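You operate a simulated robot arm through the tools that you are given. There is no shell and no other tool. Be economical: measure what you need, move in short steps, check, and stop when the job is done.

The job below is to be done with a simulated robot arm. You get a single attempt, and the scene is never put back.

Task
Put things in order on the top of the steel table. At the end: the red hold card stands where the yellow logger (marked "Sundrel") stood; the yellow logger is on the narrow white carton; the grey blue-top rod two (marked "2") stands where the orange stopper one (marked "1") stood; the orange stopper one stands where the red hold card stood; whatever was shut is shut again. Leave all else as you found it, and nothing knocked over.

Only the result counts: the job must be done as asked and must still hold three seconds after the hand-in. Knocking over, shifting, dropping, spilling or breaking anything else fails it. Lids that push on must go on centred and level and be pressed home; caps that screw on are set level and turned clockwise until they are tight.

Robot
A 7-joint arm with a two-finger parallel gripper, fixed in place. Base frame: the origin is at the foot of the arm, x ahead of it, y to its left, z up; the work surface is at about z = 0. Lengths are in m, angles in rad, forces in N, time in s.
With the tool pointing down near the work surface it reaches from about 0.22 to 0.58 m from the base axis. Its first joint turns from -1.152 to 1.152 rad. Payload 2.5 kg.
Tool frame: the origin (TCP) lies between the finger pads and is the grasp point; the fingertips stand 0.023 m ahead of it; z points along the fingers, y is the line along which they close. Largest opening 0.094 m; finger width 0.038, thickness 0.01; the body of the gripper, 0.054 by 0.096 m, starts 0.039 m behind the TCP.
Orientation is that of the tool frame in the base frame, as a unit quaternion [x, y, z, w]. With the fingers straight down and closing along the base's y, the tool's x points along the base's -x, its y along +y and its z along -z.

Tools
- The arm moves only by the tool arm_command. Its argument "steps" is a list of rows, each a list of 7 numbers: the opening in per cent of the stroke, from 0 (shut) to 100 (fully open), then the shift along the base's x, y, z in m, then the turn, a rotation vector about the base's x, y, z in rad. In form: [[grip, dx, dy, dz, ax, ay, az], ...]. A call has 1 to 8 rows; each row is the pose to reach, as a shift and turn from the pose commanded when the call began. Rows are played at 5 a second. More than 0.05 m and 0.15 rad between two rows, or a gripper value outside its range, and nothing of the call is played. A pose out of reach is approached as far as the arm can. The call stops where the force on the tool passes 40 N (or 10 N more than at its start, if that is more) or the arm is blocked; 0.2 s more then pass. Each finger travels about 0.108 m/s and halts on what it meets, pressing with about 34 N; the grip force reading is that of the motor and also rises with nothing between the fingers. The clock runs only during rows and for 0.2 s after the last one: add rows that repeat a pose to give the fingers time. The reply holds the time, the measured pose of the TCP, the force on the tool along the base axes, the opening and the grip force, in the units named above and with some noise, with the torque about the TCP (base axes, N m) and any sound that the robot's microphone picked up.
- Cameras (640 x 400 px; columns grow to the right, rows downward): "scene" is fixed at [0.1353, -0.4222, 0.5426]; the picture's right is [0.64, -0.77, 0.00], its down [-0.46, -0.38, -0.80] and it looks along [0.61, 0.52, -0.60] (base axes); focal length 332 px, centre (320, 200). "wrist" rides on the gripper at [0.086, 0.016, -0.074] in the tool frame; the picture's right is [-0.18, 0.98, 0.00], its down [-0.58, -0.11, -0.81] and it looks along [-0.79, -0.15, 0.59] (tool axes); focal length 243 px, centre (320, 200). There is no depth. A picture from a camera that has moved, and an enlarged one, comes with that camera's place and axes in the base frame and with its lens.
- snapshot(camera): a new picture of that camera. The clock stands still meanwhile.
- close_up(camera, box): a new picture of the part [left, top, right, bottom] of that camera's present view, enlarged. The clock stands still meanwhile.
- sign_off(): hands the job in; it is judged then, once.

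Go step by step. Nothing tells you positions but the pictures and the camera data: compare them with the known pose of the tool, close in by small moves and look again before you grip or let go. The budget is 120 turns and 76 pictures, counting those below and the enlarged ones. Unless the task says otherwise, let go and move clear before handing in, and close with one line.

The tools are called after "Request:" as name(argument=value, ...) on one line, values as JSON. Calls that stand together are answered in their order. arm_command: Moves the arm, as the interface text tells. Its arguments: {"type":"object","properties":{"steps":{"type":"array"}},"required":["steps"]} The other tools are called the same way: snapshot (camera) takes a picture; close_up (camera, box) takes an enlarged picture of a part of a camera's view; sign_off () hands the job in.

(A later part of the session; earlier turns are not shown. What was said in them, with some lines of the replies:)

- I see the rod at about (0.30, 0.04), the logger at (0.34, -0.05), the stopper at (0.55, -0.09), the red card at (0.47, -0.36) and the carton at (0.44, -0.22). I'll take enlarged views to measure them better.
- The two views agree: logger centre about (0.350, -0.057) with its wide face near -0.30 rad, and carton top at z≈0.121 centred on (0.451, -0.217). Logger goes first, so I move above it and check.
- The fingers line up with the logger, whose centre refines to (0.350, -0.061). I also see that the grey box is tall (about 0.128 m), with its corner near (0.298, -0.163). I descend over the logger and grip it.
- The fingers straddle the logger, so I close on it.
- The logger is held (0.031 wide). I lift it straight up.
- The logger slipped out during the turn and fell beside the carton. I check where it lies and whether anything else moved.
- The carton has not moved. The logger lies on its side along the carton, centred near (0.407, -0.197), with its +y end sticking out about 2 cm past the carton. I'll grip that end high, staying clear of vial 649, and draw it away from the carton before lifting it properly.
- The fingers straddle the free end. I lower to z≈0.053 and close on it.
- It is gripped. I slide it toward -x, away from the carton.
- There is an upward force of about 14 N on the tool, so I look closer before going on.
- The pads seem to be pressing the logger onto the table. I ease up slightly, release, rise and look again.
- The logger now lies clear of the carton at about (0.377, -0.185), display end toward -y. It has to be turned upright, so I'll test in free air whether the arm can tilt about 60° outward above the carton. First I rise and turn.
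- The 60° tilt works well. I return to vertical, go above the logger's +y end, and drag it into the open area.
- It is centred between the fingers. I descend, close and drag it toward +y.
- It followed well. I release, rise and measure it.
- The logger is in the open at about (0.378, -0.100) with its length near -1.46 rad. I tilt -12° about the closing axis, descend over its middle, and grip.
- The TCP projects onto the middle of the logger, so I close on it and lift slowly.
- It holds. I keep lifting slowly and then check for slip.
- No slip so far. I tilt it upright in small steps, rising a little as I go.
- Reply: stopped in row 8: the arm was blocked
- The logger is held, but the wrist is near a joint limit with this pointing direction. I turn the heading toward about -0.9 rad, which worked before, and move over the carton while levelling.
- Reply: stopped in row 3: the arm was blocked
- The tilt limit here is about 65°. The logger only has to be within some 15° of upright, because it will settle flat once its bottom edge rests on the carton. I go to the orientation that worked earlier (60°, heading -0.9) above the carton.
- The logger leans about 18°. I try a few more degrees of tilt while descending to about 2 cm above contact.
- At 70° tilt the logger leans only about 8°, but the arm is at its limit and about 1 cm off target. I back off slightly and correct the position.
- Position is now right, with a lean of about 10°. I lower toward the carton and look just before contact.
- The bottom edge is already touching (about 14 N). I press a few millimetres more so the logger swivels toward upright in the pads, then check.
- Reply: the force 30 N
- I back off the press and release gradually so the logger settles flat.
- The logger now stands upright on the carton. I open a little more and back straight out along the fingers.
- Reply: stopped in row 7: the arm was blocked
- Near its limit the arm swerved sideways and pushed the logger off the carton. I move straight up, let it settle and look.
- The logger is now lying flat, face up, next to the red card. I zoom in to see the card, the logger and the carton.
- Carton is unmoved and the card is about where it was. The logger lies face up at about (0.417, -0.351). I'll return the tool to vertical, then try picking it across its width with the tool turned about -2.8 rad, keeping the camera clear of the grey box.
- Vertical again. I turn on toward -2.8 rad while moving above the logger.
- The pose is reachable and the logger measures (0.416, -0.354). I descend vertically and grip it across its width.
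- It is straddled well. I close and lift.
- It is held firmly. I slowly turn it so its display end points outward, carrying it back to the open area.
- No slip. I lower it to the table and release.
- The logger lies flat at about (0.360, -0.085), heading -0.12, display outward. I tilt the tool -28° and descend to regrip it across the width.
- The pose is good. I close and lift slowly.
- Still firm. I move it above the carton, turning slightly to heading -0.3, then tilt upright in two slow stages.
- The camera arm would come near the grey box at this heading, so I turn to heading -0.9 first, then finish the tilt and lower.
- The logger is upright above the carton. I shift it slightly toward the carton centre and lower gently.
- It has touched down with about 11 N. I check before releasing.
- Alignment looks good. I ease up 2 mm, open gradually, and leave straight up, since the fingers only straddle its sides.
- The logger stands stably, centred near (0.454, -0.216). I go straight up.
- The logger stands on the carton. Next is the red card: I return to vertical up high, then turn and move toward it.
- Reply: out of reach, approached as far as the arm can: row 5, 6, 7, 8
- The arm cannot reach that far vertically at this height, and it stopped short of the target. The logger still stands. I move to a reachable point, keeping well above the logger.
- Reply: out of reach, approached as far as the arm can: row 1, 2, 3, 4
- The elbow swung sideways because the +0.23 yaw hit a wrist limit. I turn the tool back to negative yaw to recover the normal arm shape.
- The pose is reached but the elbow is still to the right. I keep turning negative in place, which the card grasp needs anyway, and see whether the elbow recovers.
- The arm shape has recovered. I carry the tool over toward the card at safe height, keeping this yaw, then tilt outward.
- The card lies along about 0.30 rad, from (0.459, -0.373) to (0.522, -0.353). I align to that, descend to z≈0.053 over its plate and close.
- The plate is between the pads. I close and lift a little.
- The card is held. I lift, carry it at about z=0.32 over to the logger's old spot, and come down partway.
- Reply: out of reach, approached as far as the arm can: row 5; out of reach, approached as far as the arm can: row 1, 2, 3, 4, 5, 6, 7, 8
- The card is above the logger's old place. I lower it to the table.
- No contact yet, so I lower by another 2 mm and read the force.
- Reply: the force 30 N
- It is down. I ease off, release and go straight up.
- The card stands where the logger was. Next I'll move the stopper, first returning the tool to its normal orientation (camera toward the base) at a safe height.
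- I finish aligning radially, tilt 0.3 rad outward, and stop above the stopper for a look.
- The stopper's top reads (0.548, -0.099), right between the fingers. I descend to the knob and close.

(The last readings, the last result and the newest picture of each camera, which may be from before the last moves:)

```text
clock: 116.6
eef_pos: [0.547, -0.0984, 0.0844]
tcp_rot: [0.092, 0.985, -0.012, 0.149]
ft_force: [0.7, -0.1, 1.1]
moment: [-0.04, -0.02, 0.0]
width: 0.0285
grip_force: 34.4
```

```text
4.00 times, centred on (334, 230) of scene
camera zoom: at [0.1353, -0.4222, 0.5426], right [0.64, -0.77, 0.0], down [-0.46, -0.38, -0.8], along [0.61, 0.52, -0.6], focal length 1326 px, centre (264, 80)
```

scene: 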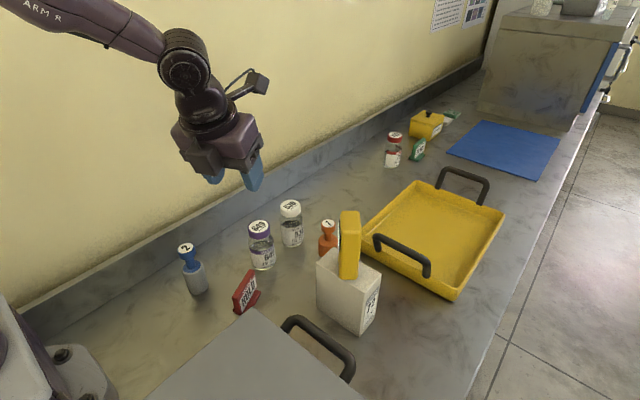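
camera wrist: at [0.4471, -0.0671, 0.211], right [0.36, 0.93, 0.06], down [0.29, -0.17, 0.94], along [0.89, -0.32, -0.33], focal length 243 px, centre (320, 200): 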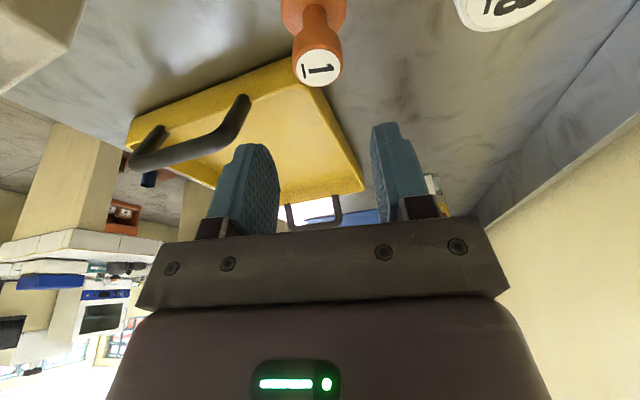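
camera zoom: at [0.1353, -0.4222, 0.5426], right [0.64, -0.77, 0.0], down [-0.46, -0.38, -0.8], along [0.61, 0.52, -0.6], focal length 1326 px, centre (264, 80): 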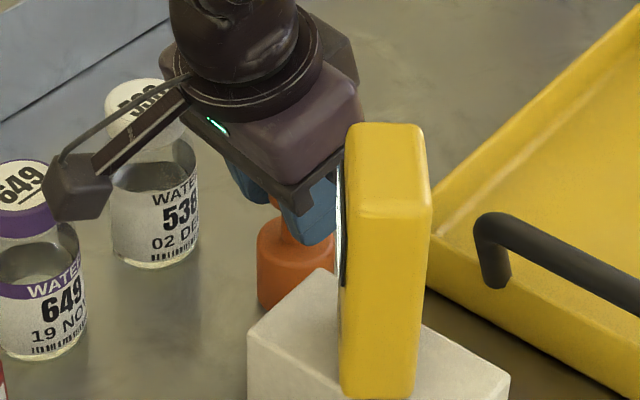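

The knob is gripped. I lift and carry it around the base side of the logger at height.

Request:
arm_command(steps=[[10, 0, 0, 0.02, 0, 0, 0], [10, 0, 0, 0.05, 0, 0, 0], [10, -0.025, 0, 0.09, 0, 0, 0], [10, -0.053, 0, 0.13, 0, 0, 0], [10, -0.081, -0.002, 0.17, 0, 0, 0], [10, -0.115, -0.004, 0.2, 0, 0, 0], [10, -0.155, -0.006, 0.22, 0, 0, 0], [10, -0.185, -0.01, 0.225, 0, 0, 0]])

Request:
arm_command(steps=[[10, 0, -0.028, 0, 0, 0, -0.063], [10, 0, -0.056, 0, 0, 0, -0.126], [10, 0, -0.084, 0, 0, 0, -0.189], [10, 0.003, -0.112, 0, 0, 0, -0.252], [10, 0.009, -0.14, 0, 0, 0, -0.315], [10, 0.018, -0.165, 0, 0, 0, -0.378], [10, 0.03, -0.185, 0, 0, 0, -0.44], [10, 0.03, -0.185, 0, 0, 0, -0.44]])

Request:
snapshot(camera="scene")

```text
clock: 118.4
eef_pos: [0.3602, -0.1093, 0.3139]
tcp_rot: [0.092, 0.984, -0.011, 0.15]
ft_force: [0.5, -0.1, -1.1]
moment: [-0.04, -0.01, -0.01]
width: 0.0284
grip_force: 33.3
```

```text
clock: 120.2
eef_pos: [0.3908, -0.2973, 0.3112]
tcp_rot: [0.305, 0.94, -0.044, 0.143]
ft_force: [-0.1, 0.7, -1.0]
moment: [0.0, -0.03, 0.01]
width: 0.0283
grip_force: 34.2
```

```text
9 pictures are left
```

scene: 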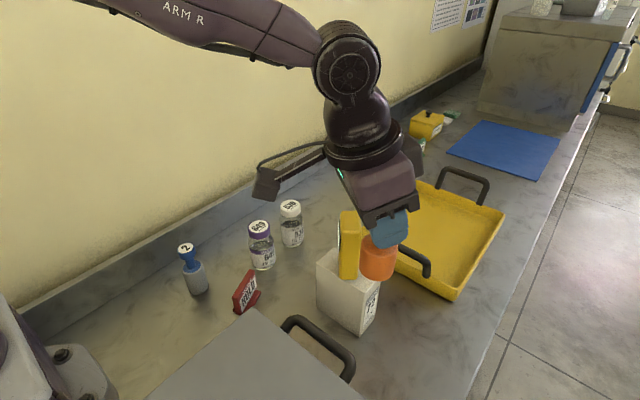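

It hangs upright. I move out and down to above the card's old spot.

Request:
arm_command(steps=[[10, 0.016, -0.011, -0.025, 0, 0, 0], [10, 0.032, -0.0215, -0.05, 0, 0, 0], [10, 0.048, -0.032, -0.08, 0, 0, 0], [10, 0.064, -0.043, -0.11, 0, 0, 0], [10, 0.08, -0.054, -0.14, 0, 0, 0], [10, 0.097, -0.0645, -0.17, 0, 0, 0], [10, 0.097, -0.0645, -0.195, 0, 0, 0], [10, 0.097, -0.0645, -0.195, 0, 0, 0]])

Request:
close_up(camera="scene", box=[340, 240, 500, 380])

```text
clock: 122.0
eef_pos: [0.4897, -0.3611, 0.1146]
tcp_rot: [0.305, 0.94, -0.045, 0.143]
ft_force: [0.0, 0.7, -0.6]
moment: [0.0, 0.02, -0.02]
width: 0.0286
grip_force: 33.8
```

```text
2.86 times, centred on (420, 310) of scene
camera zoom: at [0.1353, -0.4222, 0.5426], right [0.64, -0.77, 0.0], down [-0.46, -0.38, -0.8], along [0.61, 0.52, -0.6], focal length 947 px, centre (34, -114)
```

zoom: 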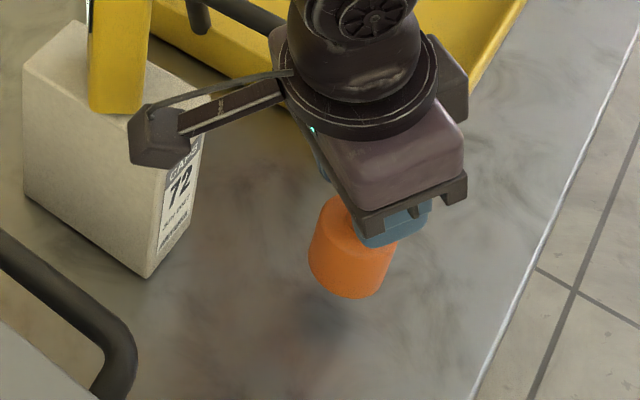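

The camera housing would come close to the carton corner, so I turn the tool by +0.17 rad before lowering to touchdown.

Request:
arm_command(steps=[[10, 0, 0.001, 0, 0, 0, 0.06], [10, 0, 0.002, 0, 0, 0, 0.12], [10, 0, 0.003, 0, 0, 0, 0.17], [10, 0, 0.003, -0.01, 0, 0, 0.17], [10, 0, 0.003, -0.02, 0, 0, 0.17], [10, 0, 0.003, -0.027, 0, 0, 0.17], [10, 0, 0.003, -0.027, 0, 0, 0.17]])

```text
clock: 123.6
eef_pos: [0.4881, -0.3543, 0.0893]
tcp_rot: [0.224, 0.963, -0.033, 0.147]
ft_force: [0.8, -0.6, -0.1]
moment: [0.01, 0.03, 0.03]
width: 0.0284
grip_force: 34.4
```

Request:
arm_command(steps=[[10, 0, -0.002, -0.001, 0, 0, 0], [10, 0, -0.002, -0.002, 0, 0, 0], [10, 0, -0.002, -0.003, 0, 0, 0]])

```text
clock: 124.4
eef_pos: [0.4879, -0.356, 0.0851]
tcp_rot: [0.225, 0.963, -0.032, 0.146]
ft_force: [-0.1, -0.6, -0.4]
moment: [0.01, -0.02, 0.0]
width: 0.0283
grip_force: 33.9
```

No contact yet; I continue down by millimetres.

Request:
arm_command(steps=[[10, 0, 0, -0.001, 0, 0, 0], [10, 0, 0, -0.0015, 0, 0, 0]])

```text
clock: 125.0
eef_pos: [0.4878, -0.3572, 0.0833]
tcp_rot: [0.225, 0.963, -0.031, 0.147]
ft_force: [-0.4, 0.8, 0.8]
moment: [0.03, 0.02, -0.02]
width: 0.0284
grip_force: 33.5
```

Request:
arm_command(steps=[[10, 0, 0, -0.001, 0, 0, 0], [10, 0, 0, -0.002, 0, 0, 0]])

Request:
close_up(camera="scene", box=[360, 270, 488, 370])

```text
clock: 125.6
eef_pos: [0.488, -0.359, 0.0837]
tcp_rot: [0.222, 0.963, -0.031, 0.148]
ft_force: [-1.5, 4.6, 14.0]
moment: [0.3, 0.26, -0.04]
width: 0.0282
grip_force: 34.3
```

```text
4.00 times, centred on (424, 320) of scene
camera zoom: at [0.1353, -0.4221, 0.5427], right [0.64, -0.77, 0.0], down [-0.46, -0.38, -0.8], along [0.61, 0.52, -0.6], focal length 1326 px, centre (-96, -280)
```

zoom: 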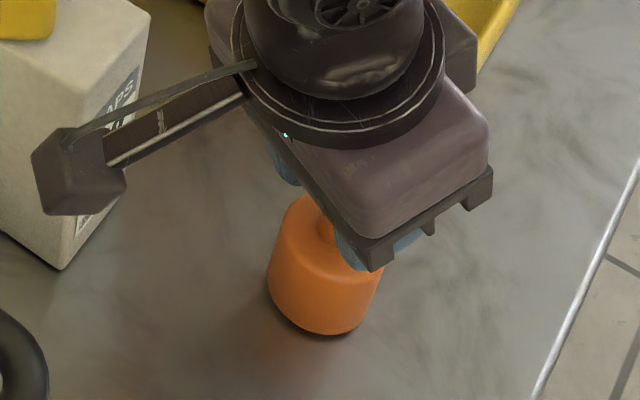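

It has touched down. I release gently and go straight up.

Request:
arm_command(steps=[[10, 0, 0, 0.001, 0, 0, 0], [28, 0, 0, 0.001, 0, 0, 0], [31, 0, 0, 0.001, 0, 0, 0], [34, 0, 0, 0.001, 0, 0, 0], [45, 0, 0, 0.001, 0, 0, 0], [60, 0, 0, 0.001, 0, 0, 0], [60, 0, 0, 0.03, 0, 0, 0], [60, 0, 0, 0.06, 0, 0, 0]])

Request:
arm_command(steps=[[60, -0.01, 0.007, 0.03, 0, 0, -0.05], [60, -0.025, 0.017, 0.06, 0, 0, -0.1], [60, -0.045, 0.03, 0.09, 0, 0, -0.15], [60, -0.065, 0.043, 0.12, 0, 0, -0.17], [60, -0.085, 0.056, 0.15, 0, 0, -0.17], [60, -0.1, 0.065, 0.17, 0, 0, -0.17]])

Request:
snapshot(camera="scene")

```text
clock: 127.4
eef_pos: [0.4857, -0.3578, 0.1417]
tcp_rot: [0.223, 0.963, -0.032, 0.146]
ft_force: [0.5, 0.4, -0.2]
moment: [0.01, -0.01, -0.02]
width: 0.0563
grip_force: 0.0
```

```text
clock: 128.8
eef_pos: [0.3876, -0.2933, 0.3132]
tcp_rot: [0.306, 0.94, -0.045, 0.143]
ft_force: [0.1, -0.4, 0.3]
moment: [0.0, 0.01, -0.01]
width: 0.0566
grip_force: 0.0
```

```text
6 pictures are left
```

scene: 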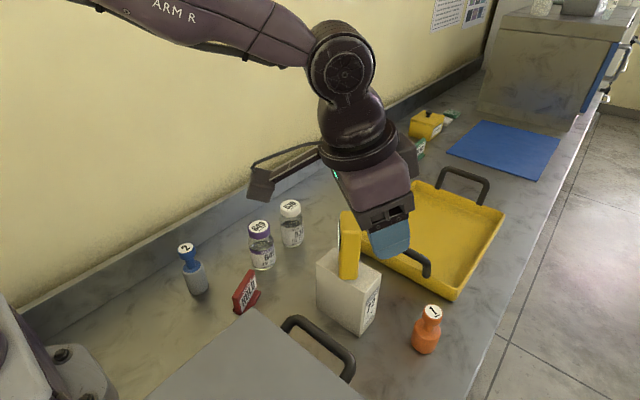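

The stopper stands in the card's old place. Last is the rod: I return around the base side, go above it at (0.309, 0.042), and reduce the tilt to 0.15.

Request:
arm_command(steps=[[60, -0.018, 0.026, 0, 0, 0, 0.06], [60, -0.026, 0.056, 0, 0, 0, 0.12], [60, -0.028, 0.088, 0, 0, 0, 0.19], [60, -0.028, 0.12, 0, 0, 0, 0.26], [60, -0.028, 0.152, 0, 0, 0, 0.35], [60, -0.03, 0.185, 0, 0, 0, 0.44]])

Request:
arm_command(steps=[[60, -0.01, 0.03, 0, 0, 0, 0.065], [60, -0.02, 0.06, 0, 0, 0, 0.13], [60, -0.03, 0.09, 0, 0, 0, 0.195], [60, -0.04, 0.12, 0, 0, 0, 0.26], [60, -0.05, 0.15, 0, 0, 0, 0.32], [60, -0.05, 0.15, 0, 0, 0, 0.32]])

Request:
arm_command(steps=[[60, 0, 0, -0.03, -0.0097, 0.0744, 0], [60, 0, 0, -0.06, -0.0194, 0.1487, 0], [60, 0, 0, -0.09, -0.0194, 0.1487, 0], [60, 0, 0, -0.12, -0.0194, 0.1487, 0], [60, 0, 0, -0.12, -0.0194, 0.1487, 0]])

Request:
snapshot(camera="wrist")

```text
clock: 130.2
eef_pos: [0.358, -0.1071, 0.3119]
tcp_rot: [0.092, 0.985, -0.012, 0.148]
ft_force: [0.0, 1.0, 0.0]
moment: [0.0, -0.01, 0.01]
width: 0.0566
grip_force: 0.0
```

```text
clock: 131.6
eef_pos: [0.3085, 0.042, 0.3135]
tcp_rot: [-0.065, 0.987, 0.012, 0.149]
ft_force: [0.1, 0.9, 0.6]
moment: [0.0, 0.03, -0.01]
width: 0.0564
grip_force: 0.1
```

```text
clock: 132.8
eef_pos: [0.3096, 0.0408, 0.1897]
tcp_rot: [-0.066, 0.995, 0.008, 0.074]
ft_force: [-0.3, 0.1, -0.1]
moment: [0.02, 0.01, -0.02]
width: 0.0564
grip_force: 0.0
```

```text
5 pictures are left
camera wrist: at [0.2124, 0.0441, 0.2533], right [0.05, 1.0, 0.03], down [0.46, -0.05, 0.88], along [0.88, -0.03, -0.47], focal length 243 px, centre (320, 200)
```

wrist: 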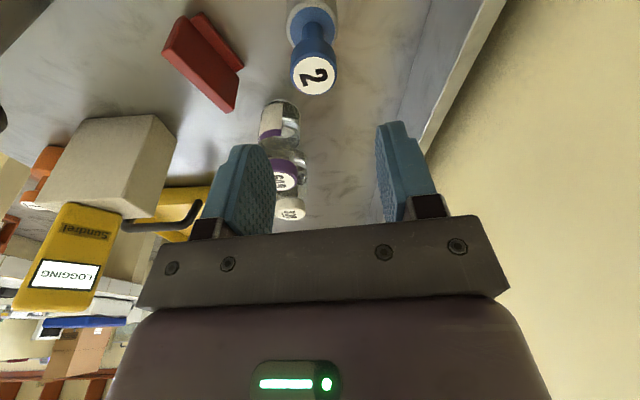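

The rod's top reads (0.311, 0.039), nicely between the fingers. I descend onto the knob, close and lift slightly.

Request:
arm_command(steps=[[60, 0.001, -0.0015, -0.03, 0, 0, 0], [60, 0.001, -0.0015, -0.06, 0, 0, 0], [60, 0.001, -0.0015, -0.087, 0, 0, 0], [60, 0.001, -0.0015, -0.087, 0, 0, 0], [40, 0.001, -0.0015, -0.087, 0, 0, 0], [25, 0.001, -0.0015, -0.087, 0, 0, 0], [10, 0.001, -0.0015, -0.087, 0, 0, 0], [10, 0.001, -0.0015, -0.087, 0, 0, 0]])

Request:
arm_command(steps=[[10, 0, 0, 0.02, 0, 0, 0], [10, 0, 0, 0.05, 0, 0, 0], [10, 0, 0, 0.085, 0, 0, 0], [10, 0, 0, 0.12, 0, 0, 0], [10, 0, 0, 0.155, 0, 0, 0], [10, 0, 0, 0.155, 0, 0, 0]])

Request:
close_up(camera="scene", box=[130, 110, 386, 310])

```text
clock: 134.6
eef_pos: [0.307, 0.0401, 0.1032]
tcp_rot: [-0.066, 0.995, 0.007, 0.074]
ft_force: [0.5, 0.2, 0.2]
moment: [-0.02, 0.0, -0.01]
width: 0.0288
grip_force: 34.1
```

```text
clock: 136.0
eef_pos: [0.3089, 0.0411, 0.2622]
tcp_rot: [-0.067, 0.995, 0.008, 0.074]
ft_force: [-0.2, 0.2, -0.9]
moment: [-0.01, -0.01, -0.02]
width: 0.029
grip_force: 33.8
```

```text
2.00 times, centred on (258, 210) of scene
camera zoom: at [0.1353, -0.4222, 0.5426], right [0.64, -0.77, 0.0], down [-0.46, -0.38, -0.8], along [0.61, 0.52, -0.6], focal length 663 px, centre (444, 180)
```

zoom: 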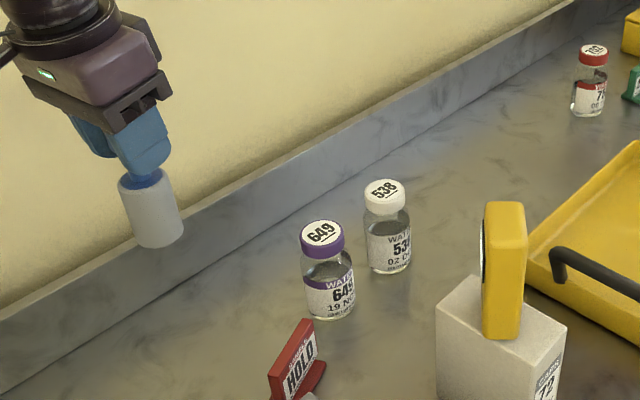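

Held upright. I carry it to above the stopper's old place.

Request:
arm_command(steps=[[10, 0.03, -0.0175, 0, 0, 0, -0.04], [10, 0.06, -0.035, 0, 0, 0, -0.08], [10, 0.09, -0.0525, -0.005, 0, 0, -0.12], [10, 0.119, -0.07, -0.015, 0, 0, -0.16], [10, 0.149, -0.0875, -0.03, 0, 0, -0.2], [10, 0.179, -0.105, -0.045, 0, 0, -0.24], [10, 0.209, -0.1225, -0.06, 0, 0, -0.28], [10, 0.238, -0.14, -0.075, 0, 0, -0.32]])

Request:
arm_command(steps=[[10, 0, 0, -0.025, 0, 0, 0], [10, 0, 0, -0.05, 0, 0, 0], [10, 0, 0, -0.068, 0, 0, 0], [10, 0, 0, -0.068, 0, 0, 0]])

Request:
close_up(camera="scene", box=[240, 170, 400, 270])

```text
clock: 137.8
eef_pos: [0.5485, -0.1043, 0.1869]
tcp_rot: [0.095, 0.993, -0.005, 0.075]
ft_force: [-0.2, 0.9, -0.7]
moment: [-0.03, 0.03, 0.02]
width: 0.0284
grip_force: 33.8
```

```text
clock: 138.8
eef_pos: [0.5464, -0.0988, 0.1185]
tcp_rot: [0.094, 0.993, -0.004, 0.074]
ft_force: [0.1, -0.5, -0.7]
moment: [0.0, 0.0, -0.02]
width: 0.0288
grip_force: 34.0
```

```text
4.00 times, centred on (320, 220) of scene
camera zoom: at [0.1353, -0.4222, 0.5426], right [0.64, -0.77, 0.0], down [-0.46, -0.38, -0.8], along [0.61, 0.52, -0.6], focal length 1326 px, centre (320, 120)
```

zoom: 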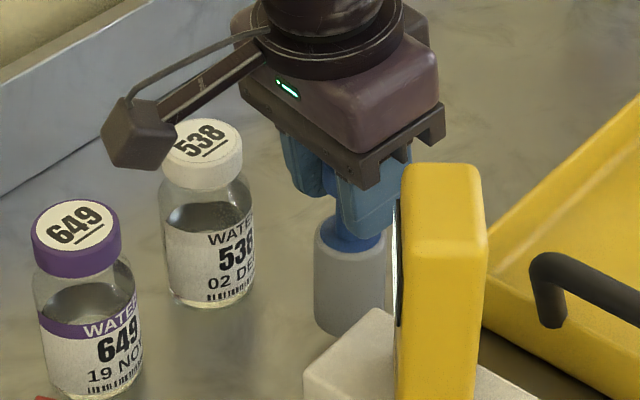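

It is in place above the spot. I lower to touchdown.

Request:
arm_command(steps=[[10, 0, 0, -0.005, 0, 0, 0], [10, 0, 0, -0.009, 0, 0, 0], [10, 0, 0, -0.011, 0, 0, 0], [10, 0, 0, -0.011, 0, 0, 0]])

```text
clock: 139.8
eef_pos: [0.5462, -0.0985, 0.1078]
tcp_rot: [0.094, 0.993, -0.005, 0.075]
ft_force: [0.4, 0.6, -0.8]
moment: [0.02, 0.0, 0.0]
width: 0.0284
grip_force: 33.5
```

Request:
arm_command(steps=[[10, 0, 0, -0.0015, 0, 0, 0], [10, 0, 0, -0.003, 0, 0, 0], [10, 0, 0, -0.003, 0, 0, 0]])

```text
clock: 140.6
eef_pos: [0.5465, -0.0991, 0.1027]
tcp_rot: [0.093, 0.993, -0.004, 0.076]
ft_force: [0.5, 0.0, 0.5]
moment: [-0.01, 0.0, 0.04]
width: 0.0289
grip_force: 34.1
```

Request:
arm_command(steps=[[10, 0, 0, -0.001, 0, 0, 0], [10, 0, 0, -0.0015, 0, 0, 0]])

```text
clock: 141.2
eef_pos: [0.5468, -0.0999, 0.1025]
tcp_rot: [0.093, 0.993, -0.005, 0.076]
ft_force: [-4.0, 2.4, 13.1]
moment: [0.01, 0.48, -0.02]
width: 0.0289
grip_force: 34.5
```

The rod has touched down (about 13 N). I ease off 1 mm, release gradually and rise straight up.

Request:
arm_command(steps=[[10, 0, 0, 0.001, 0, 0, 0], [28, 0, 0, 0.001, 0, 0, 0], [31, 0, 0, 0.001, 0, 0, 0], [34, 0, 0, 0.001, 0, 0, 0], [45, 0, 0, 0.001, 0, 0, 0], [57, 0, 0, 0.001, 0, 0, 0], [57, 0, 0, 0.03, 0, 0, 0], [57, 0, 0, 0.06, 0, 0, 0]])

Request:
arm_command(steps=[[57, -0.01, 0.002, 0.03, 0, 0, 0], [57, -0.03, 0.005, 0.06, 0, 0, 0], [57, -0.06, 0.012, 0.085, 0, 0, 0], [57, -0.095, 0.022, 0.11, 0, 0, 0], [57, -0.13, 0.035, 0.13, 0, 0, 0], [57, -0.165, 0.05, 0.14, 0, 0, 0], [57, -0.19, 0.065, 0.15, 0, 0, 0]])

Request:
snapshot(camera="scene")

```text
clock: 143.0
eef_pos: [0.5476, -0.0988, 0.1609]
tcp_rot: [0.093, 0.993, -0.005, 0.074]
ft_force: [0.4, 0.5, -0.4]
moment: [-0.02, 0.0, -0.04]
width: 0.0533
grip_force: 0.1
```

```text
clock: 144.6
eef_pos: [0.3567, -0.0334, 0.3137]
tcp_rot: [0.094, 0.993, -0.005, 0.075]
ft_force: [0.3, 0.2, 0.1]
moment: [0.01, -0.02, 0.0]
width: 0.0539
grip_force: 0.0
```

```text
2 pictures are left
```

scene: 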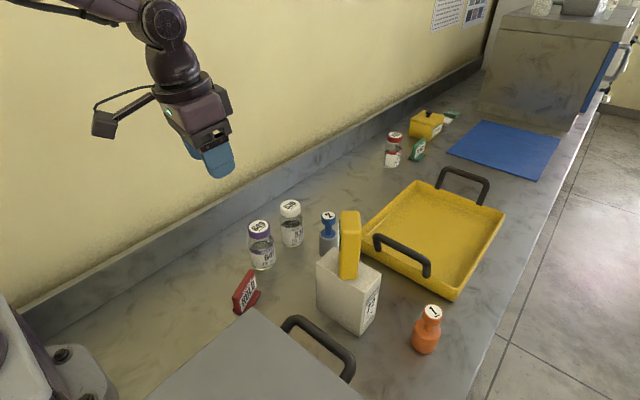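

All four objects stand where the task wants them. The vials, carton, trays and grey box appear as at the start, and the arm is clear, so I hand in.

Request:
sign_off()

```text
The job is handed in.
```

The job is handed in with the card, logger, rod and stopper all upright in their new places; on the way the logger fell twice (it slipped from the grip once, and I knocked it off the carton once), and I saw no damage and nothing else moved.
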